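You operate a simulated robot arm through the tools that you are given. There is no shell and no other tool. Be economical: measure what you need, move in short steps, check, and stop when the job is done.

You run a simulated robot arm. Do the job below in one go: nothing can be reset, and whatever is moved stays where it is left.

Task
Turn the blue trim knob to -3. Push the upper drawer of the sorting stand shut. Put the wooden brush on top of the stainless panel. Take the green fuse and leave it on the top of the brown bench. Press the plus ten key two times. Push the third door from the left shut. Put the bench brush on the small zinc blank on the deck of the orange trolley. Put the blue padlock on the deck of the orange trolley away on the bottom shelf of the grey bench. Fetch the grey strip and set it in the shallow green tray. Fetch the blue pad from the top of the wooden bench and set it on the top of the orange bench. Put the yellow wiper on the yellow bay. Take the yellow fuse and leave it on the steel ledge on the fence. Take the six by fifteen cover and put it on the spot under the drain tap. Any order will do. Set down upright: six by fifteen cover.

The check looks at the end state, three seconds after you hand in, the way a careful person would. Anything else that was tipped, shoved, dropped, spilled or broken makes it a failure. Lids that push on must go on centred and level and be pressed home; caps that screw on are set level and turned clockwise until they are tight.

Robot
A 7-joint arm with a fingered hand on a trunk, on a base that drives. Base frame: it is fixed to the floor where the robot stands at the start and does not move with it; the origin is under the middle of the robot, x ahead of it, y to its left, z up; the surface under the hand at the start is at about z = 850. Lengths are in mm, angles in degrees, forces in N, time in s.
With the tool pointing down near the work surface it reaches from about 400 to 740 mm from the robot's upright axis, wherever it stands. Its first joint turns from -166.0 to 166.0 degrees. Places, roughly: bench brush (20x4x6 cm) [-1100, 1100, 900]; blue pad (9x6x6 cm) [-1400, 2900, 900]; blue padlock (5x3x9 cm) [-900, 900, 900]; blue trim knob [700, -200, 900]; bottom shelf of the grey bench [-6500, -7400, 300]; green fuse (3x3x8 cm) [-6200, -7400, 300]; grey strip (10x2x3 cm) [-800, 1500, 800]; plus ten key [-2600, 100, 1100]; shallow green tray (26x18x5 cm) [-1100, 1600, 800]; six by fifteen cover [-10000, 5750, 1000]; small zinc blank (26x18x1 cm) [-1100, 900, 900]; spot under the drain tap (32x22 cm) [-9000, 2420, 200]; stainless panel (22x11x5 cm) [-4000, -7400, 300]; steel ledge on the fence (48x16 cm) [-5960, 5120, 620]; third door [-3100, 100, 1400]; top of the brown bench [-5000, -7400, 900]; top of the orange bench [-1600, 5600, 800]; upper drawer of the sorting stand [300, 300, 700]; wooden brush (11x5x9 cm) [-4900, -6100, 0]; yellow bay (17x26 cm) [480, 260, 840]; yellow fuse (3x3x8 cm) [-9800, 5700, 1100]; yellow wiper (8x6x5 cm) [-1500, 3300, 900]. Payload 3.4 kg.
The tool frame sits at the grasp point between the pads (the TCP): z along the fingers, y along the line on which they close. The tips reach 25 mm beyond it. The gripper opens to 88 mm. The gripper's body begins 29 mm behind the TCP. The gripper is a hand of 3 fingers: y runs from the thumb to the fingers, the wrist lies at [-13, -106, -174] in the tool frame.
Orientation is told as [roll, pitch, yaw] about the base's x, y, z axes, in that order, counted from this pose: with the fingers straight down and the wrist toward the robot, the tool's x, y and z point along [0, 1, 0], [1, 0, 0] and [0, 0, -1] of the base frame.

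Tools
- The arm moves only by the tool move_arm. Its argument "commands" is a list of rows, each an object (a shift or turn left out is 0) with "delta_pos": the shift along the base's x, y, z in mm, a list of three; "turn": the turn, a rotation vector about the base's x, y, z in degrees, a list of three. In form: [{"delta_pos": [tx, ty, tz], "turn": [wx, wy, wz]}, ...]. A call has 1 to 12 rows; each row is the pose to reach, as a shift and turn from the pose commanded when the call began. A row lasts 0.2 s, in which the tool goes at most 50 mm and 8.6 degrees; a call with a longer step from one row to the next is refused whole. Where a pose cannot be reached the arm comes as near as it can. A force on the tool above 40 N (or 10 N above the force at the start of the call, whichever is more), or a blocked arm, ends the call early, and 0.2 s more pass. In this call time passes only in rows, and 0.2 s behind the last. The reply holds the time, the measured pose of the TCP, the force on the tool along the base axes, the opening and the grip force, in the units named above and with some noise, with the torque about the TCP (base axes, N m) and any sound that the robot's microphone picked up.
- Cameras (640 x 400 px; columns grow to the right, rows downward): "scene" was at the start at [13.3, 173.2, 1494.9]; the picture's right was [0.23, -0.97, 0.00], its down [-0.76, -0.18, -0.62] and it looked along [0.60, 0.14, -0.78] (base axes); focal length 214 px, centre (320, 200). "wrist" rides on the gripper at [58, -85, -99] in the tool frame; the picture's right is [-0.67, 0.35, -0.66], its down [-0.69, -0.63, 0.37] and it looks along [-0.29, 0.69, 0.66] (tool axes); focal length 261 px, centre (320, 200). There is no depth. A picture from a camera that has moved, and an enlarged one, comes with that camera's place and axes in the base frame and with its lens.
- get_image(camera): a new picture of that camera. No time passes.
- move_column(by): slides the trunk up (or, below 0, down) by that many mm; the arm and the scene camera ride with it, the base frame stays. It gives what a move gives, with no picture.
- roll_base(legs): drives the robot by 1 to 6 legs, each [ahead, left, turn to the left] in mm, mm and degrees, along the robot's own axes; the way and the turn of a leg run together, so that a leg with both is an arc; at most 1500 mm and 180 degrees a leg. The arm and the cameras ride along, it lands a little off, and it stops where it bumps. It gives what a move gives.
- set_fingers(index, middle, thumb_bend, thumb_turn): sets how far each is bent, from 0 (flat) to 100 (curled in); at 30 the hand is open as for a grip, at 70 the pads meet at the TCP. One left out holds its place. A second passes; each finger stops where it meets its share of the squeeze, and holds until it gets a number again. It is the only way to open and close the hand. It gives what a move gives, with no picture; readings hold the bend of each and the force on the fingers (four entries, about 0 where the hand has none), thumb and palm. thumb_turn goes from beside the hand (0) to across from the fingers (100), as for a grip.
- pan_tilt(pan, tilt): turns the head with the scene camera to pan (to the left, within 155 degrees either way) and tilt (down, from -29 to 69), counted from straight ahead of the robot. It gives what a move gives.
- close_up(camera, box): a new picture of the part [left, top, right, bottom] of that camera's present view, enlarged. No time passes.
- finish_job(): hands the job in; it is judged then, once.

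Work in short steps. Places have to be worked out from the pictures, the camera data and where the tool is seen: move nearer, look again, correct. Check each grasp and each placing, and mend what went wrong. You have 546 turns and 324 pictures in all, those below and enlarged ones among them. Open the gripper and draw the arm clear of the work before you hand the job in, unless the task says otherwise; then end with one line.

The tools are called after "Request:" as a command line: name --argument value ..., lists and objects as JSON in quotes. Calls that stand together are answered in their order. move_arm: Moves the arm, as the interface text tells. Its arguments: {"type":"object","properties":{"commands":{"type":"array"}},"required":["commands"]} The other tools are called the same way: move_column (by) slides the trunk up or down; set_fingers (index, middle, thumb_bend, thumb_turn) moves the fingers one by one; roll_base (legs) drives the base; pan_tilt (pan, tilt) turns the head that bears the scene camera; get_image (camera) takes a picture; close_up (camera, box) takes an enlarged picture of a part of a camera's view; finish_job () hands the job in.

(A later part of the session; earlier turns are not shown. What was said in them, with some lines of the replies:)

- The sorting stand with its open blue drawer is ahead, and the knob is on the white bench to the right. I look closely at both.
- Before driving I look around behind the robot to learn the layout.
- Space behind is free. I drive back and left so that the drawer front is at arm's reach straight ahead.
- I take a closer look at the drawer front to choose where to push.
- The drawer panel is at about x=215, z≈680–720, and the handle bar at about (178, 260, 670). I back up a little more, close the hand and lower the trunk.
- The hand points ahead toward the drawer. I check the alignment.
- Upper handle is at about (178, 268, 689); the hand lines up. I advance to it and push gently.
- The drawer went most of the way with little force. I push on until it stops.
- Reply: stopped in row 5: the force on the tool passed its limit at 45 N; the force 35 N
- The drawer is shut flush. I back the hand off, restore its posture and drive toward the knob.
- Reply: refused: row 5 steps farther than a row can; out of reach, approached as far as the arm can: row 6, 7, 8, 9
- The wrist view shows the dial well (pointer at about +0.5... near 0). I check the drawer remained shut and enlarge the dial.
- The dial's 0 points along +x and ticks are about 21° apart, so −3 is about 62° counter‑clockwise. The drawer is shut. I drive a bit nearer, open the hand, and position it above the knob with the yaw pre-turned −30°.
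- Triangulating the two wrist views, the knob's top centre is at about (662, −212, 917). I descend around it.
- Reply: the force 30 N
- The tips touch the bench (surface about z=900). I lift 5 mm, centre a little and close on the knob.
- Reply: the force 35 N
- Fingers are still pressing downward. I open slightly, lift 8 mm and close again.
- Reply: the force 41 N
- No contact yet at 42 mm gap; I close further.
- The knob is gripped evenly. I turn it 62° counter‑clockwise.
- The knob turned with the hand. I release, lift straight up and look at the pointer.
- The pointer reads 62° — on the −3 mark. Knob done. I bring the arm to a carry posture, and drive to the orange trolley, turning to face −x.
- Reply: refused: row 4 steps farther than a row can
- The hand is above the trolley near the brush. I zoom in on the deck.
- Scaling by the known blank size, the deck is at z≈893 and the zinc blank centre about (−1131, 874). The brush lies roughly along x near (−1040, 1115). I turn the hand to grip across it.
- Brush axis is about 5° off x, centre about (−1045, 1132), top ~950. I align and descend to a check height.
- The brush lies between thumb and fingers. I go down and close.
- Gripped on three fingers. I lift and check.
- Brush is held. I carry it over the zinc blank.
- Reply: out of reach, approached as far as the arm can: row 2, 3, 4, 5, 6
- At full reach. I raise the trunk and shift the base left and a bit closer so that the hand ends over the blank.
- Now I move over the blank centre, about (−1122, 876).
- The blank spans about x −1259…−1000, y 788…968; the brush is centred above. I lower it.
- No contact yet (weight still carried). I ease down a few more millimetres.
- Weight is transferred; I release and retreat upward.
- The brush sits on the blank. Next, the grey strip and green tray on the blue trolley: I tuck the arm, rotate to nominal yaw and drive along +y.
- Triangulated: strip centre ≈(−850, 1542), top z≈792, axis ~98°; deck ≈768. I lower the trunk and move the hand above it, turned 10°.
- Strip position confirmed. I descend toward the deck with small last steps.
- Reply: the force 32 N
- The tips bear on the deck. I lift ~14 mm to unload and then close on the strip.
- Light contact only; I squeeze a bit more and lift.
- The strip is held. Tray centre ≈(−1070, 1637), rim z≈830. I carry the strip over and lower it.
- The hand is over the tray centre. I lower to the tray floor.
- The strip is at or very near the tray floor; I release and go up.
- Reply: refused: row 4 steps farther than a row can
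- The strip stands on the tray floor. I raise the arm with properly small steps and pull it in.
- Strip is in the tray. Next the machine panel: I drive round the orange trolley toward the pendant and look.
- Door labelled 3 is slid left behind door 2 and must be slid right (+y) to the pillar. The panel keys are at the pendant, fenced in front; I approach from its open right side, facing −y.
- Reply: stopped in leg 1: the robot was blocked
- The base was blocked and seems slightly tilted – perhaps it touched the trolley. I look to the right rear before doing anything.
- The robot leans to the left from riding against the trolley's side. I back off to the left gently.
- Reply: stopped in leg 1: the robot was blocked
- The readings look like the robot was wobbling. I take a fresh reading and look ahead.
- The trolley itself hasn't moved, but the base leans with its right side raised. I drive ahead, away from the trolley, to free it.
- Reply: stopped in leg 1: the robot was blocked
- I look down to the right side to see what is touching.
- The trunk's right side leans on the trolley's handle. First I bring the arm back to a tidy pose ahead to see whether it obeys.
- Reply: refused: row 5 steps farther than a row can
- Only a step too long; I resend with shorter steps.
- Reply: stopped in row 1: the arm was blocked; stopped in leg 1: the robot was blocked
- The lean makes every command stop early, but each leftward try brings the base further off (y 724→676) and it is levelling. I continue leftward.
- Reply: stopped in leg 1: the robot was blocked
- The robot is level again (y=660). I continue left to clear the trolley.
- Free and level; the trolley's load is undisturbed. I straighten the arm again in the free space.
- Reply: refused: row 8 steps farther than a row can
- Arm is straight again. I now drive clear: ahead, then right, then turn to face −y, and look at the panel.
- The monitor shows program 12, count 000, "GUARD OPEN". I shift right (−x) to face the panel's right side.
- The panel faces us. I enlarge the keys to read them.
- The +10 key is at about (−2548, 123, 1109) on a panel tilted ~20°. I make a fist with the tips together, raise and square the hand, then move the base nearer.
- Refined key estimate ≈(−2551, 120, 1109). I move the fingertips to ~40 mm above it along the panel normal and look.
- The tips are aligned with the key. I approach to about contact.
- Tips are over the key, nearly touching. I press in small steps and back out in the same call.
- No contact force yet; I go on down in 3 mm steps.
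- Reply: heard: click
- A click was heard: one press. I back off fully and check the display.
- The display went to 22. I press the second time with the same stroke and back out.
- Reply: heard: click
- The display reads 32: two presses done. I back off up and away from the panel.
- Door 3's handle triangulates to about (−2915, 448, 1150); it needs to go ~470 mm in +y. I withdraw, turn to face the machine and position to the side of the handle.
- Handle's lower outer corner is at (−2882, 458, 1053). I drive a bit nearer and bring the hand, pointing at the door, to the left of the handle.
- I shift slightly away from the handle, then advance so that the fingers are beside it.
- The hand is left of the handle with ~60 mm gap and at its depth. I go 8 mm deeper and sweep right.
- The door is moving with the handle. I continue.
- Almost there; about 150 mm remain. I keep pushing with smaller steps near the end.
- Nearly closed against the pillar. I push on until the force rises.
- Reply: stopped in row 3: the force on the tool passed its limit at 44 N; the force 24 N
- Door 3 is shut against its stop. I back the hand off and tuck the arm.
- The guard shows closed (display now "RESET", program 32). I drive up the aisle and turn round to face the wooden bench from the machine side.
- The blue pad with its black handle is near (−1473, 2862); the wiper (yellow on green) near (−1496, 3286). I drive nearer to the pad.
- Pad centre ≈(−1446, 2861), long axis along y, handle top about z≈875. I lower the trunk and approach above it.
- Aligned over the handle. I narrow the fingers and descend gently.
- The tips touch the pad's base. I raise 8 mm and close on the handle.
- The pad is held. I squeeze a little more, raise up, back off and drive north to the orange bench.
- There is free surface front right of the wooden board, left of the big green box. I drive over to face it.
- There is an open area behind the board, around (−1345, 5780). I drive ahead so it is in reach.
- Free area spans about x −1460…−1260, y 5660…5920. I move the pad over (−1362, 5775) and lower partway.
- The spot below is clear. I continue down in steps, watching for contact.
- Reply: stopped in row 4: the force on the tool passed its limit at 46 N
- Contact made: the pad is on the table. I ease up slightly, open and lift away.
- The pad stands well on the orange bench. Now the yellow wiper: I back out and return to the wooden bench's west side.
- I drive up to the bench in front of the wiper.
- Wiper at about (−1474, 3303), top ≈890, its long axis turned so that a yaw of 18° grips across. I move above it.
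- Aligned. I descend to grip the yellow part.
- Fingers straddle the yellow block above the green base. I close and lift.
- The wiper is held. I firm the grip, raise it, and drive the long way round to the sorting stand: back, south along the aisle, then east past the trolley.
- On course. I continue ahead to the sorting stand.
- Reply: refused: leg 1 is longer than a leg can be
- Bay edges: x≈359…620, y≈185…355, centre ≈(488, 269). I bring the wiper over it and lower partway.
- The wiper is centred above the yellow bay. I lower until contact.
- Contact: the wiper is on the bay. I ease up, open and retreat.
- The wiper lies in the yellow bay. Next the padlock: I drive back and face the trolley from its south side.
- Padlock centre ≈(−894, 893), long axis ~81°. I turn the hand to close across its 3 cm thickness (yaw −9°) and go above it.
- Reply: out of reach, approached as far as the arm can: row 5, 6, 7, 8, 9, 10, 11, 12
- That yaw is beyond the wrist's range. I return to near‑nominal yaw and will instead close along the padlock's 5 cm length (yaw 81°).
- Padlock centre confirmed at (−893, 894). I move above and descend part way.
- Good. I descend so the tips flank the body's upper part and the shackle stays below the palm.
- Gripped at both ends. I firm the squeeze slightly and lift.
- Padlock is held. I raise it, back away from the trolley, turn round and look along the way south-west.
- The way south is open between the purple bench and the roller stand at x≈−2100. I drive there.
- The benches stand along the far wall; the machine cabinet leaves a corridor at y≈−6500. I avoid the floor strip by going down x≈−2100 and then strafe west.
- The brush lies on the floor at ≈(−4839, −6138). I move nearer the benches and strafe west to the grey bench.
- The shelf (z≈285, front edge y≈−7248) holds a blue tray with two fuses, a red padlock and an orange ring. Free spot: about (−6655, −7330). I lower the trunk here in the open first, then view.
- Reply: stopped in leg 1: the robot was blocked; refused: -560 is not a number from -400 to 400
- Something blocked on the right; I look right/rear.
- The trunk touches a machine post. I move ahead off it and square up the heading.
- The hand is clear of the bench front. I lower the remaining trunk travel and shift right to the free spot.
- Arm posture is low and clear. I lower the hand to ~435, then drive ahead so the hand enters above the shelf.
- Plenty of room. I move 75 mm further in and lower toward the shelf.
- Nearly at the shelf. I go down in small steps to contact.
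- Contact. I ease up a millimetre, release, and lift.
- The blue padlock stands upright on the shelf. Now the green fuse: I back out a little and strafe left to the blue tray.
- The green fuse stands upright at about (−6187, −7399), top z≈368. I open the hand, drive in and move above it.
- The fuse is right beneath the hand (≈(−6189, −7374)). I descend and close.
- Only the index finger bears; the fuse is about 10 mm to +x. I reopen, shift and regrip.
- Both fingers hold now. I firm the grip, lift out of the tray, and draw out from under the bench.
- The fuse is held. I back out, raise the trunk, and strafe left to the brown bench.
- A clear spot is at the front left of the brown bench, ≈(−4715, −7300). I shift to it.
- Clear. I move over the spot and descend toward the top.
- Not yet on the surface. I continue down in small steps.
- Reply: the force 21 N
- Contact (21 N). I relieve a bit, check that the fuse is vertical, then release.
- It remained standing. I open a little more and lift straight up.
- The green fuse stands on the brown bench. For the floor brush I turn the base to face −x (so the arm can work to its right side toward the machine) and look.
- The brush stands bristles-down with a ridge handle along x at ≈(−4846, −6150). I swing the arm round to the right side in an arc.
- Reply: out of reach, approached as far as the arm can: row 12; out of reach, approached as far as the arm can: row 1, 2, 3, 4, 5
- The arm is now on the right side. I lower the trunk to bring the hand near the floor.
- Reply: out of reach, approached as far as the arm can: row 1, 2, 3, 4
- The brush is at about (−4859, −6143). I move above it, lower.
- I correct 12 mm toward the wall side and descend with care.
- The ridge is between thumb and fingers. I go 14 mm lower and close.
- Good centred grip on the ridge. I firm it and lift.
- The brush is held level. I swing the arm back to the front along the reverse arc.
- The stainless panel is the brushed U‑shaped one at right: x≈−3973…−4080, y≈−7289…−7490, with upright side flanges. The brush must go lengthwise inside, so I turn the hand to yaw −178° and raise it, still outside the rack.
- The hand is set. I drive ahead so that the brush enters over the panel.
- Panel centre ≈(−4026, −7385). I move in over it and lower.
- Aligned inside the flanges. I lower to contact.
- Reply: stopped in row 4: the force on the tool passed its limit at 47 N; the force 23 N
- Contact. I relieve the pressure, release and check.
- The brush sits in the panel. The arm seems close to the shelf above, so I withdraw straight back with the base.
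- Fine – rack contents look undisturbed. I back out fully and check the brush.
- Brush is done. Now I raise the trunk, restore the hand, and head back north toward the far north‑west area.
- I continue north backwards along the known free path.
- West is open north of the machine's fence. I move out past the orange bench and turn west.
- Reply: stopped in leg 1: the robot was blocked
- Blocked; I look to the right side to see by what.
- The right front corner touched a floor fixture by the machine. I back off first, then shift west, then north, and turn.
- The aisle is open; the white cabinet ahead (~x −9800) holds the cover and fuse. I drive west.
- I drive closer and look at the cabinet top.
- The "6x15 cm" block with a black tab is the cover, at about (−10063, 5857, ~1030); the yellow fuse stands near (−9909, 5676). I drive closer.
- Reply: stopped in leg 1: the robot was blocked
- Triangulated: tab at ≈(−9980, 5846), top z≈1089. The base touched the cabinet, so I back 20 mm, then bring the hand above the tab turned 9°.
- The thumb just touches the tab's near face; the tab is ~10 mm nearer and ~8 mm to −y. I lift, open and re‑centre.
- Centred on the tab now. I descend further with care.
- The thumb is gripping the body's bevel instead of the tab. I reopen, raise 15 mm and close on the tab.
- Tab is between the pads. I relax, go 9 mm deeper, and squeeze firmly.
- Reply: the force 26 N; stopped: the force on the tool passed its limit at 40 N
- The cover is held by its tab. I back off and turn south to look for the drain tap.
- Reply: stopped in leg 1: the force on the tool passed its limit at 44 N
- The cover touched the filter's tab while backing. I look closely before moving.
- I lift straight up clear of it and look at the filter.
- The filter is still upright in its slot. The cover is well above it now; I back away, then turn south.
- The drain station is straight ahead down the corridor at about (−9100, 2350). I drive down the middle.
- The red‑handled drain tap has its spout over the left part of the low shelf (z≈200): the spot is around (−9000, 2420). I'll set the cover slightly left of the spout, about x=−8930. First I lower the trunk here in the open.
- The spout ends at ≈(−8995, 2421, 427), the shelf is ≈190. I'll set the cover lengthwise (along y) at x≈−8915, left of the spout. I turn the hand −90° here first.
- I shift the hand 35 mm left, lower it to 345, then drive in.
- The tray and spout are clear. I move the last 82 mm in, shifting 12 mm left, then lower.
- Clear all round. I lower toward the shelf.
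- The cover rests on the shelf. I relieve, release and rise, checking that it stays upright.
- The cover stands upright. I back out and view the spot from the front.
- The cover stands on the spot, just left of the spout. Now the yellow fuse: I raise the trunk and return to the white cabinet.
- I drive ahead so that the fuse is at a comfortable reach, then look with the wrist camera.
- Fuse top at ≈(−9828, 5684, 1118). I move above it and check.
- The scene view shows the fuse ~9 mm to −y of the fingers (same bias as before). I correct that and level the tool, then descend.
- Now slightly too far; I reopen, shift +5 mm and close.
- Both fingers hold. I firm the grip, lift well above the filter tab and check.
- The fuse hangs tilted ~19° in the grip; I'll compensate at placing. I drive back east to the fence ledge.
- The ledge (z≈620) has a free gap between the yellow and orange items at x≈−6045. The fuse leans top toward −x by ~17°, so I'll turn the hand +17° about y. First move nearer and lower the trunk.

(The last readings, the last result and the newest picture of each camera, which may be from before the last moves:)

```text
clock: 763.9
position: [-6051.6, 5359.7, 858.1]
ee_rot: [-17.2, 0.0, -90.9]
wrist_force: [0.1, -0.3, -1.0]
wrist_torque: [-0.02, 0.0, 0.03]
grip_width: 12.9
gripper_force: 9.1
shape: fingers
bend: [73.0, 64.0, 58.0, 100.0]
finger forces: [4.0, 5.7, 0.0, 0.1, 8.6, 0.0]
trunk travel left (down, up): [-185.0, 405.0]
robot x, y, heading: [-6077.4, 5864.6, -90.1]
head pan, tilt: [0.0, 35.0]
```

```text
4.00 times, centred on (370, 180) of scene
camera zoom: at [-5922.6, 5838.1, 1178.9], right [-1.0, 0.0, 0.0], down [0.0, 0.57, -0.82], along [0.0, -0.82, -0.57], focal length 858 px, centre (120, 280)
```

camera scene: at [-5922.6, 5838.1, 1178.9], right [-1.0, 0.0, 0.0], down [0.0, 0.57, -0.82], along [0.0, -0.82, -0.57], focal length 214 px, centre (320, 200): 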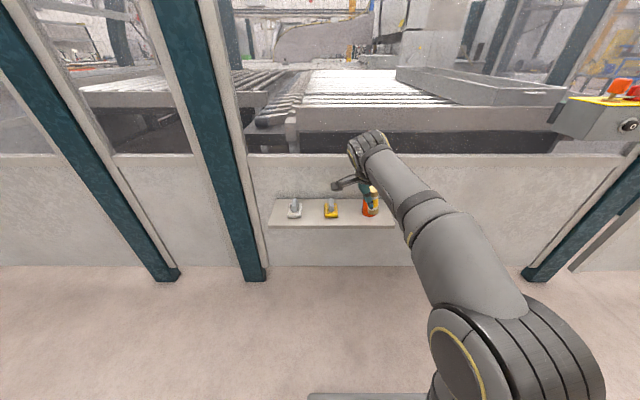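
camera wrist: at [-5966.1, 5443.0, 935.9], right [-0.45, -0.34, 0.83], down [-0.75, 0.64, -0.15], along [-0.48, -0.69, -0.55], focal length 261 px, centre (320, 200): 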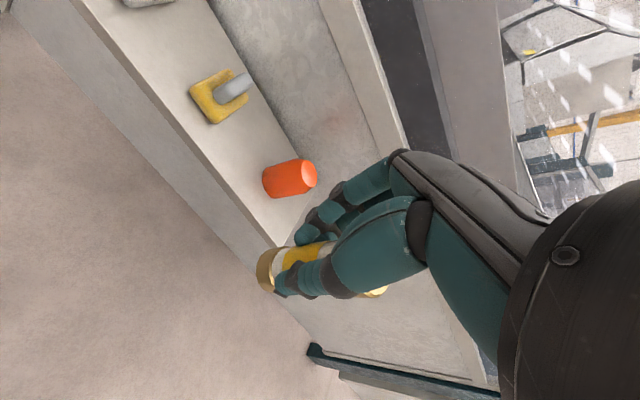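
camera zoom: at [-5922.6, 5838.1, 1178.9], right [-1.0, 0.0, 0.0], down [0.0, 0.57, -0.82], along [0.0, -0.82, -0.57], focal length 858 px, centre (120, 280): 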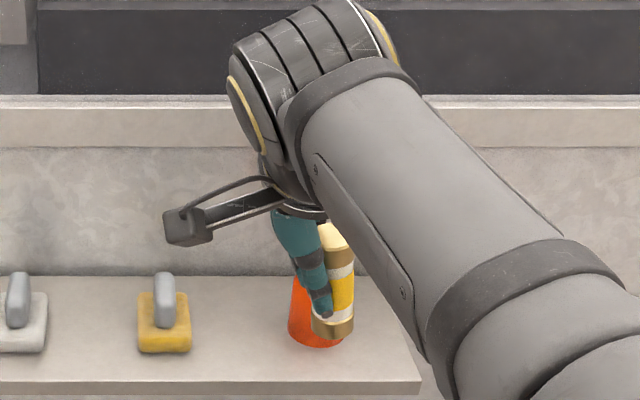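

Accounting for perspective I over-rotated by ~6°. I turn back 6°, then move to the gap position.

Request:
move_arm --commands '[{"delta_pos": [2, 0, 0], "turn": [0, -6, 0]}, {"delta_pos": [4, 0, -30], "turn": [0, -6, 0]}, {"delta_pos": [4, 0, -60], "turn": [0, -6, 0]}]'

Request:
roll_base --legs '[[150, 0, 0]]'

Request:
get_image --camera "wrist"

Request:
close_up --camera "scene" --box '[260, 130, 440, 290]'

```text
clock: 764.7
position: [-6051.0, 5362.9, 797.0]
ee_rot: [-11.1, 0.1, -91.0]
wrist_force: [-1.0, 0.2, -0.5]
wrist_torque: [-0.04, 0.01, 0.0]
grip_width: 12.8
gripper_force: 8.5
shape: fingers
bend: [73.0, 64.0, 58.0, 100.0]
finger forces: [3.9, 5.6, 0.1, 0.0, 8.3, 0.1]
trunk travel left (down, up): [-185.0, 405.0]
robot x, y, heading: [-6080.5, 5865.4, -90.0]
head pan, tilt: [0.0, 35.0]
```

```text
clock: 766.1
position: [-6052.6, 5212.6, 798.7]
ee_rot: [-11.1, -0.1, -91.3]
wrist_force: [-1.1, 0.5, -0.6]
wrist_torque: [-0.04, -0.02, -0.01]
grip_width: 12.9
gripper_force: 9.0
shape: fingers
bend: [73.0, 64.0, 58.0, 100.0]
finger forces: [3.9, 5.7, 0.0, 0.0, 8.3, 0.0]
trunk travel left (down, up): [-185.0, 405.0]
robot x, y, heading: [-6079.8, 5719.2, -90.4]
head pan, tilt: [0.0, 35.0]
```

```text
75 pictures are left
camera wrist: at [-5975.7, 5294.7, 884.9], right [-0.54, -0.34, 0.77], down [-0.73, 0.65, -0.23], along [-0.42, -0.69, -0.59], focal length 261 px, centre (320, 200)
```

wrist: 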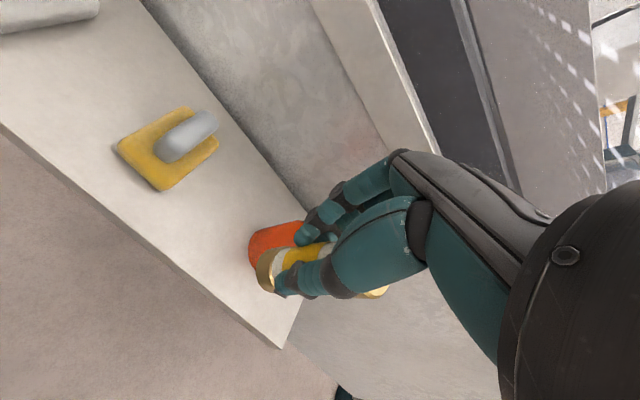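

```text
2.50 times, centred on (350, 210) of scene
camera zoom: at [-5923.0, 5687.9, 1178.9], right [-1.0, 0.01, 0.0], down [0.0, 0.57, -0.82], along [0.0, -0.82, -0.57], focal length 536 px, centre (245, 175)
```

zoom: 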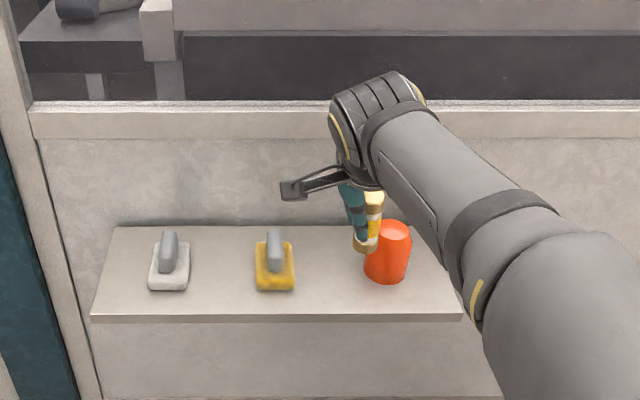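

The gap's centre is x≈−6044; the fuse axis sits ~12 mm to −x of the TCP and leans ~9° toward +y at the top. I correct with a turn about x and move over the gap.

Request:
move_arm --commands '[{"delta_pos": [8, -15, 0], "turn": [4, 0, 0]}, {"delta_pos": [16, -35, 0], "turn": [8, 0, 0]}, {"delta_pos": [20, -55, -20], "turn": [8, 0, 0]}, {"delta_pos": [20, -55, -55], "turn": [8, 0, 0]}]'

Request:
get_image --camera "wrist"

Request:
close_up --camera "scene" --box '[290, 150, 410, 260]'

```text
clock: 767.1
position: [-6033.1, 5157.1, 742.0]
ee_rot: [-11.2, 7.8, -91.3]
wrist_force: [0.8, 0.1, -0.5]
wrist_torque: [-0.01, -0.05, 0.03]
grip_width: 12.1
gripper_force: 8.6
shape: fingers
bend: [73.0, 65.0, 59.0, 100.0]
finger forces: [3.8, 5.5, 0.0, 0.0, 8.0, 0.0]
trunk travel left (down, up): [-185.0, 405.0]
robot x, y, heading: [-6077.7, 5716.1, -90.5]
head pan, tilt: [0.0, 35.0]
```

```text
73 pictures are left
camera wrist: at [-5955.3, 5227.2, 840.0], right [-0.54, -0.44, 0.72], down [-0.73, 0.67, -0.13], along [-0.42, -0.6, -0.68], focal length 261 px, centre (320, 200)
```

wrist: 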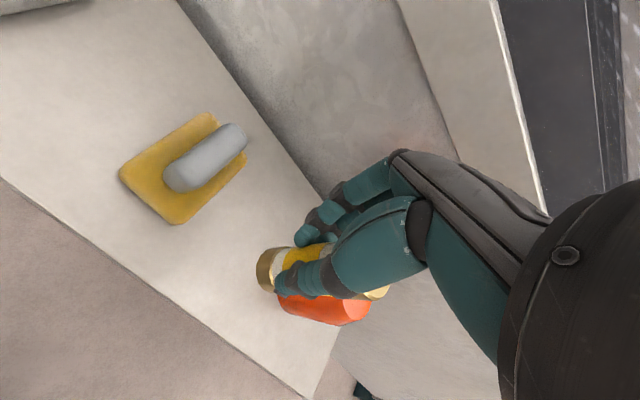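

```text
3.64 times, centred on (350, 205) of scene
camera zoom: at [-5923.1, 5687.8, 1178.9], right [-1.0, 0.01, 0.0], down [0.0, 0.57, -0.82], along [0.0, -0.82, -0.57], focal length 780 px, centre (211, 182)
```

zoom: 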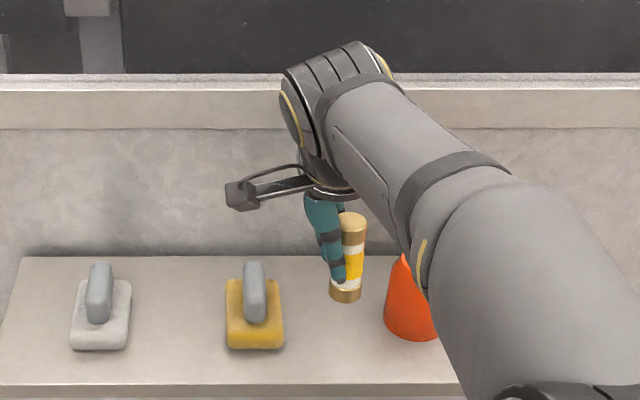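

The fuse is vertical and over the gap. I lower it to the ledge.

Request:
move_arm --commands '[{"delta_pos": [2, 0, -20]}, {"delta_pos": [3, 0, -35]}, {"delta_pos": [3, 0, -43]}]'

Request:
move_arm --commands '[{"delta_pos": [0, 0, -4]}, {"delta_pos": [0, 0, -8]}, {"delta_pos": [0, 0, -12]}, {"delta_pos": [0, 0, -16]}]'

Request:
get_image --camera "wrist"

Request:
close_up --camera "scene" --box '[290, 150, 410, 260]'

```text
clock: 767.9
position: [-6030.4, 5157.3, 698.1]
ee_rot: [-11.3, 7.9, -91.4]
wrist_force: [0.2, 0.3, -1.2]
wrist_torque: [0.01, 0.0, 0.01]
grip_width: 12.0
gripper_force: 8.3
shape: fingers
bend: [73.0, 65.0, 59.0, 100.0]
finger forces: [3.6, 5.4, 0.0, 0.0, 7.8, 0.1]
trunk travel left (down, up): [-185.0, 405.0]
robot x, y, heading: [-6078.3, 5723.6, -90.3]
head pan, tilt: [0.0, 35.0]
```

```text
clock: 768.9
position: [-6028.4, 5157.7, 684.5]
ee_rot: [-11.3, 8.0, -91.3]
wrist_force: [-0.5, 0.2, -0.4]
wrist_torque: [0.0, -0.03, -0.03]
grip_width: 11.9
gripper_force: 8.2
shape: fingers
bend: [73.0, 65.0, 59.0, 100.0]
finger forces: [3.5, 5.5, 0.0, 0.0, 7.9, 0.0]
trunk travel left (down, up): [-185.0, 405.0]
robot x, y, heading: [-6080.5, 5718.5, -90.3]
head pan, tilt: [0.0, 35.0]
```

```text
71 pictures are left
camera wrist: at [-5952.0, 5226.9, 780.6], right [-0.54, -0.44, 0.72], down [-0.73, 0.67, -0.13], along [-0.42, -0.6, -0.68], focal length 261 px, centre (320, 200)
```

wrist: 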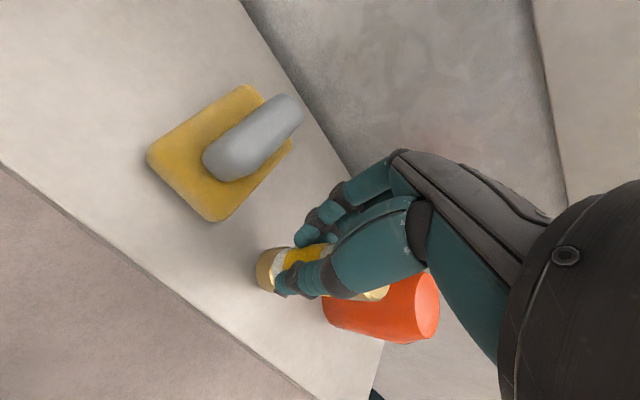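

```text
3.64 times, centred on (350, 205) of scene
camera zoom: at [-5923.0, 5687.7, 1178.9], right [-1.0, 0.01, 0.0], down [0.0, 0.57, -0.82], along [0.0, -0.82, -0.57], focal length 780 px, centre (211, 182)
```

zoom: 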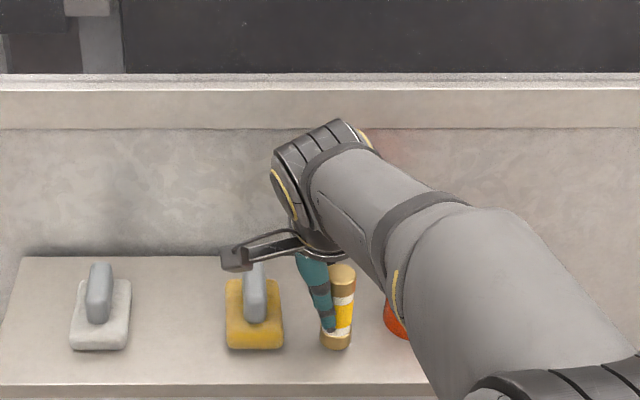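

Almost there; a few more millimetres down.

Request:
move_arm --commands '[{"delta_pos": [0, 0, -3]}, {"delta_pos": [0, 0, -6]}, {"delta_pos": [0, 0, -9]}, {"delta_pos": [0, 0, -12]}, {"delta_pos": [0, 0, -14]}]'

```text
clock: 770.1
position: [-6028.8, 5157.7, 671.9]
ee_rot: [-11.3, 7.9, -91.3]
wrist_force: [-1.1, 0.9, 4.7]
wrist_torque: [-0.02, 0.03, -0.03]
grip_width: 11.9
gripper_force: 8.9
shape: fingers
bend: [73.0, 65.0, 59.0, 100.0]
finger forces: [3.8, 5.9, 0.1, 0.0, 9.0, 0.0]
trunk travel left (down, up): [-185.0, 405.0]
robot x, y, heading: [-6084.0, 5718.0, -90.0]
head pan, tilt: [0.0, 35.0]
```

Light contact. I press 2 mm more to seat it flat, then release slowly.

Request:
move_arm --commands '[{"delta_pos": [0, 0, -2]}]'

Request:
set_fingers --index 56 --middle 56 --thumb_bend 52

Request:
get_image --camera "wrist"

Request:
close_up --camera "scene" --box '[290, 150, 410, 260]'

```text
clock: 770.5
position: [-6030.6, 5159.1, 670.2]
ee_rot: [-11.3, 7.9, -91.3]
wrist_force: [0.2, 0.7, 9.7]
wrist_torque: [0.09, 0.05, -0.02]
grip_width: 11.8
gripper_force: 10.9
shape: fingers
bend: [73.0, 65.0, 59.0, 100.0]
finger forces: [4.5, 6.5, 0.0, 0.0, 10.0, 0.1]
trunk travel left (down, up): [-185.0, 405.0]
robot x, y, heading: [-6080.7, 5720.9, -90.4]
head pan, tilt: [0.0, 35.0]
```

```text
clock: 771.5
position: [-6030.1, 5157.7, 668.0]
ee_rot: [-11.3, 8.0, -91.2]
wrist_force: [0.2, 1.7, 0.7]
wrist_torque: [0.0, -0.01, -0.02]
grip_width: 31.9
gripper_force: 0.1
shape: fingers
bend: [56.0, 56.0, 52.0, 100.0]
finger forces: [0.0, 0.0, 0.0, 0.0, 0.0, 0.0]
trunk travel left (down, up): [-185.0, 405.0]
robot x, y, heading: [-6083.4, 5716.7, -90.3]
head pan, tilt: [0.0, 35.0]
```

```text
69 pictures are left
camera wrist: at [-5952.5, 5227.4, 766.1], right [-0.54, -0.44, 0.72], down [-0.73, 0.67, -0.13], along [-0.42, -0.6, -0.68], focal length 261 px, centre (320, 200)
```

wrist: 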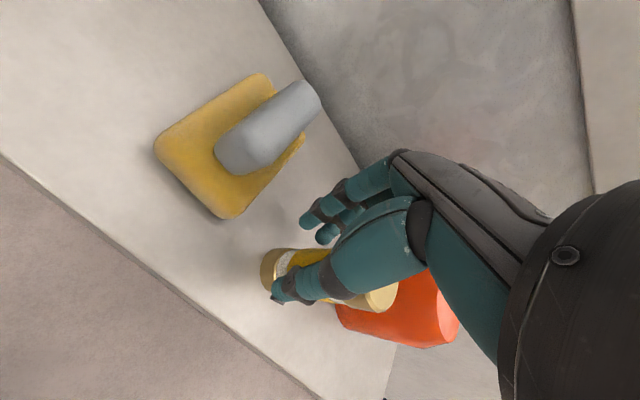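

```text
3.64 times, centred on (350, 205) of scene
camera zoom: at [-5923.0, 5687.8, 1178.9], right [-1.0, 0.01, 0.0], down [0.0, 0.57, -0.82], along [0.0, -0.82, -0.57], focal length 780 px, centre (211, 182)
```

zoom: 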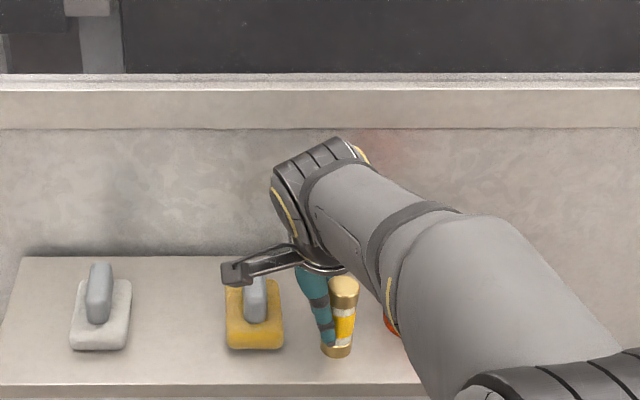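

It stands. I open wider and withdraw along the tool axis.

Request:
set_fingers --index 48 --middle 48 --thumb_bend 44

Request:
move_arm --commands '[{"delta_pos": [5, -3, 24]}, {"delta_pos": [10, -7, 52]}, {"delta_pos": [17, -12, 90]}, {"delta_pos": [17, 10, 125]}, {"delta_pos": [17, 50, 150]}]'

Request:
get_image --camera "scene"

```text
clock: 772.5
position: [-6029.5, 5157.9, 668.0]
ee_rot: [-11.3, 8.0, -91.2]
wrist_force: [-0.1, 0.0, -0.5]
wrist_torque: [-0.03, 0.03, -0.02]
grip_width: 49.9
gripper_force: 0.0
shape: fingers
bend: [48.0, 48.0, 44.0, 99.0]
finger forces: [0.1, 0.0, 0.0, 0.0, 0.1, 0.0]
trunk travel left (down, up): [-185.0, 405.0]
robot x, y, heading: [-6082.3, 5717.2, -90.1]
head pan, tilt: [0.0, 35.0]
```

```text
clock: 773.7
position: [-6014.2, 5208.6, 819.9]
ee_rot: [-11.4, 8.0, -91.3]
wrist_force: [0.3, -0.6, -1.1]
wrist_torque: [0.02, 0.04, -0.03]
grip_width: 50.0
gripper_force: 0.1
shape: fingers
bend: [48.0, 48.0, 44.0, 99.0]
finger forces: [0.0, 0.0, 0.0, 0.0, 0.0, 0.0]
trunk travel left (down, up): [-185.0, 405.0]
robot x, y, heading: [-6079.7, 5721.5, -90.3]
head pan, tilt: [0.0, 35.0]
```

```text
67 pictures are left
camera scene: at [-5923.0, 5687.4, 1178.9], right [-1.0, 0.01, 0.0], down [0.0, 0.57, -0.82], along [0.0, -0.82, -0.57], focal length 214 px, centre (320, 200)
```

scene: 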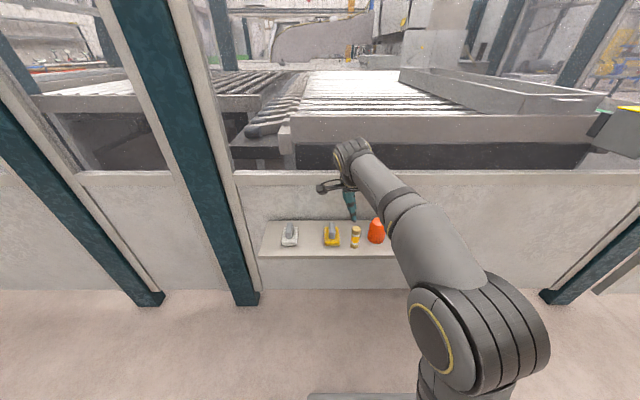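

The yellow fuse stands on the ledge. All items are done; I back away to leave the work clear.

Request:
roll_base --legs '[[-300, 0, 0]]'

Request:
close_up --camera "scene" --box '[240, 120, 420, 260]'

```text
clock: 775.8
position: [-6010.0, 5510.2, 820.8]
ee_rot: [-11.4, 8.0, -91.1]
wrist_force: [-1.2, 0.3, -0.6]
wrist_torque: [0.0, -0.01, 0.0]
grip_width: 49.9
gripper_force: 0.1
shape: fingers
bend: [48.0, 48.0, 44.0, 99.0]
finger forces: [0.0, 0.1, 0.0, 0.1, 0.0, 0.1]
trunk travel left (down, up): [-185.0, 405.0]
robot x, y, heading: [-6079.7, 6024.0, -89.9]
head pan, tilt: [0.0, 35.0]
```

```text
2.86 times, centred on (330, 190) of scene
camera zoom: at [-5921.9, 5989.3, 1178.9], right [-1.0, 0.0, 0.0], down [0.0, 0.57, -0.82], along [0.0, -0.82, -0.57], focal length 613 px, centre (291, 229)
```

zoom: 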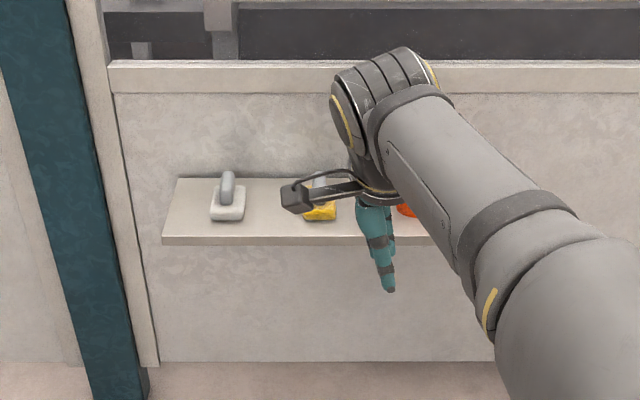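

Everything is placed and the hand is open and clear, so I hand the job in.

Request:
finish_job

```text
The job is handed in.
```

All thirteen tasks are done and the job is handed in, with the hand open and the arm clear. The base did bump an orange‑trolley handle, a machine post and a floor fixture, and the cover nudged the filter tab on the white cabinet. I saw nothing moved or tipped by these, but I did not go back to check the floor fixture.
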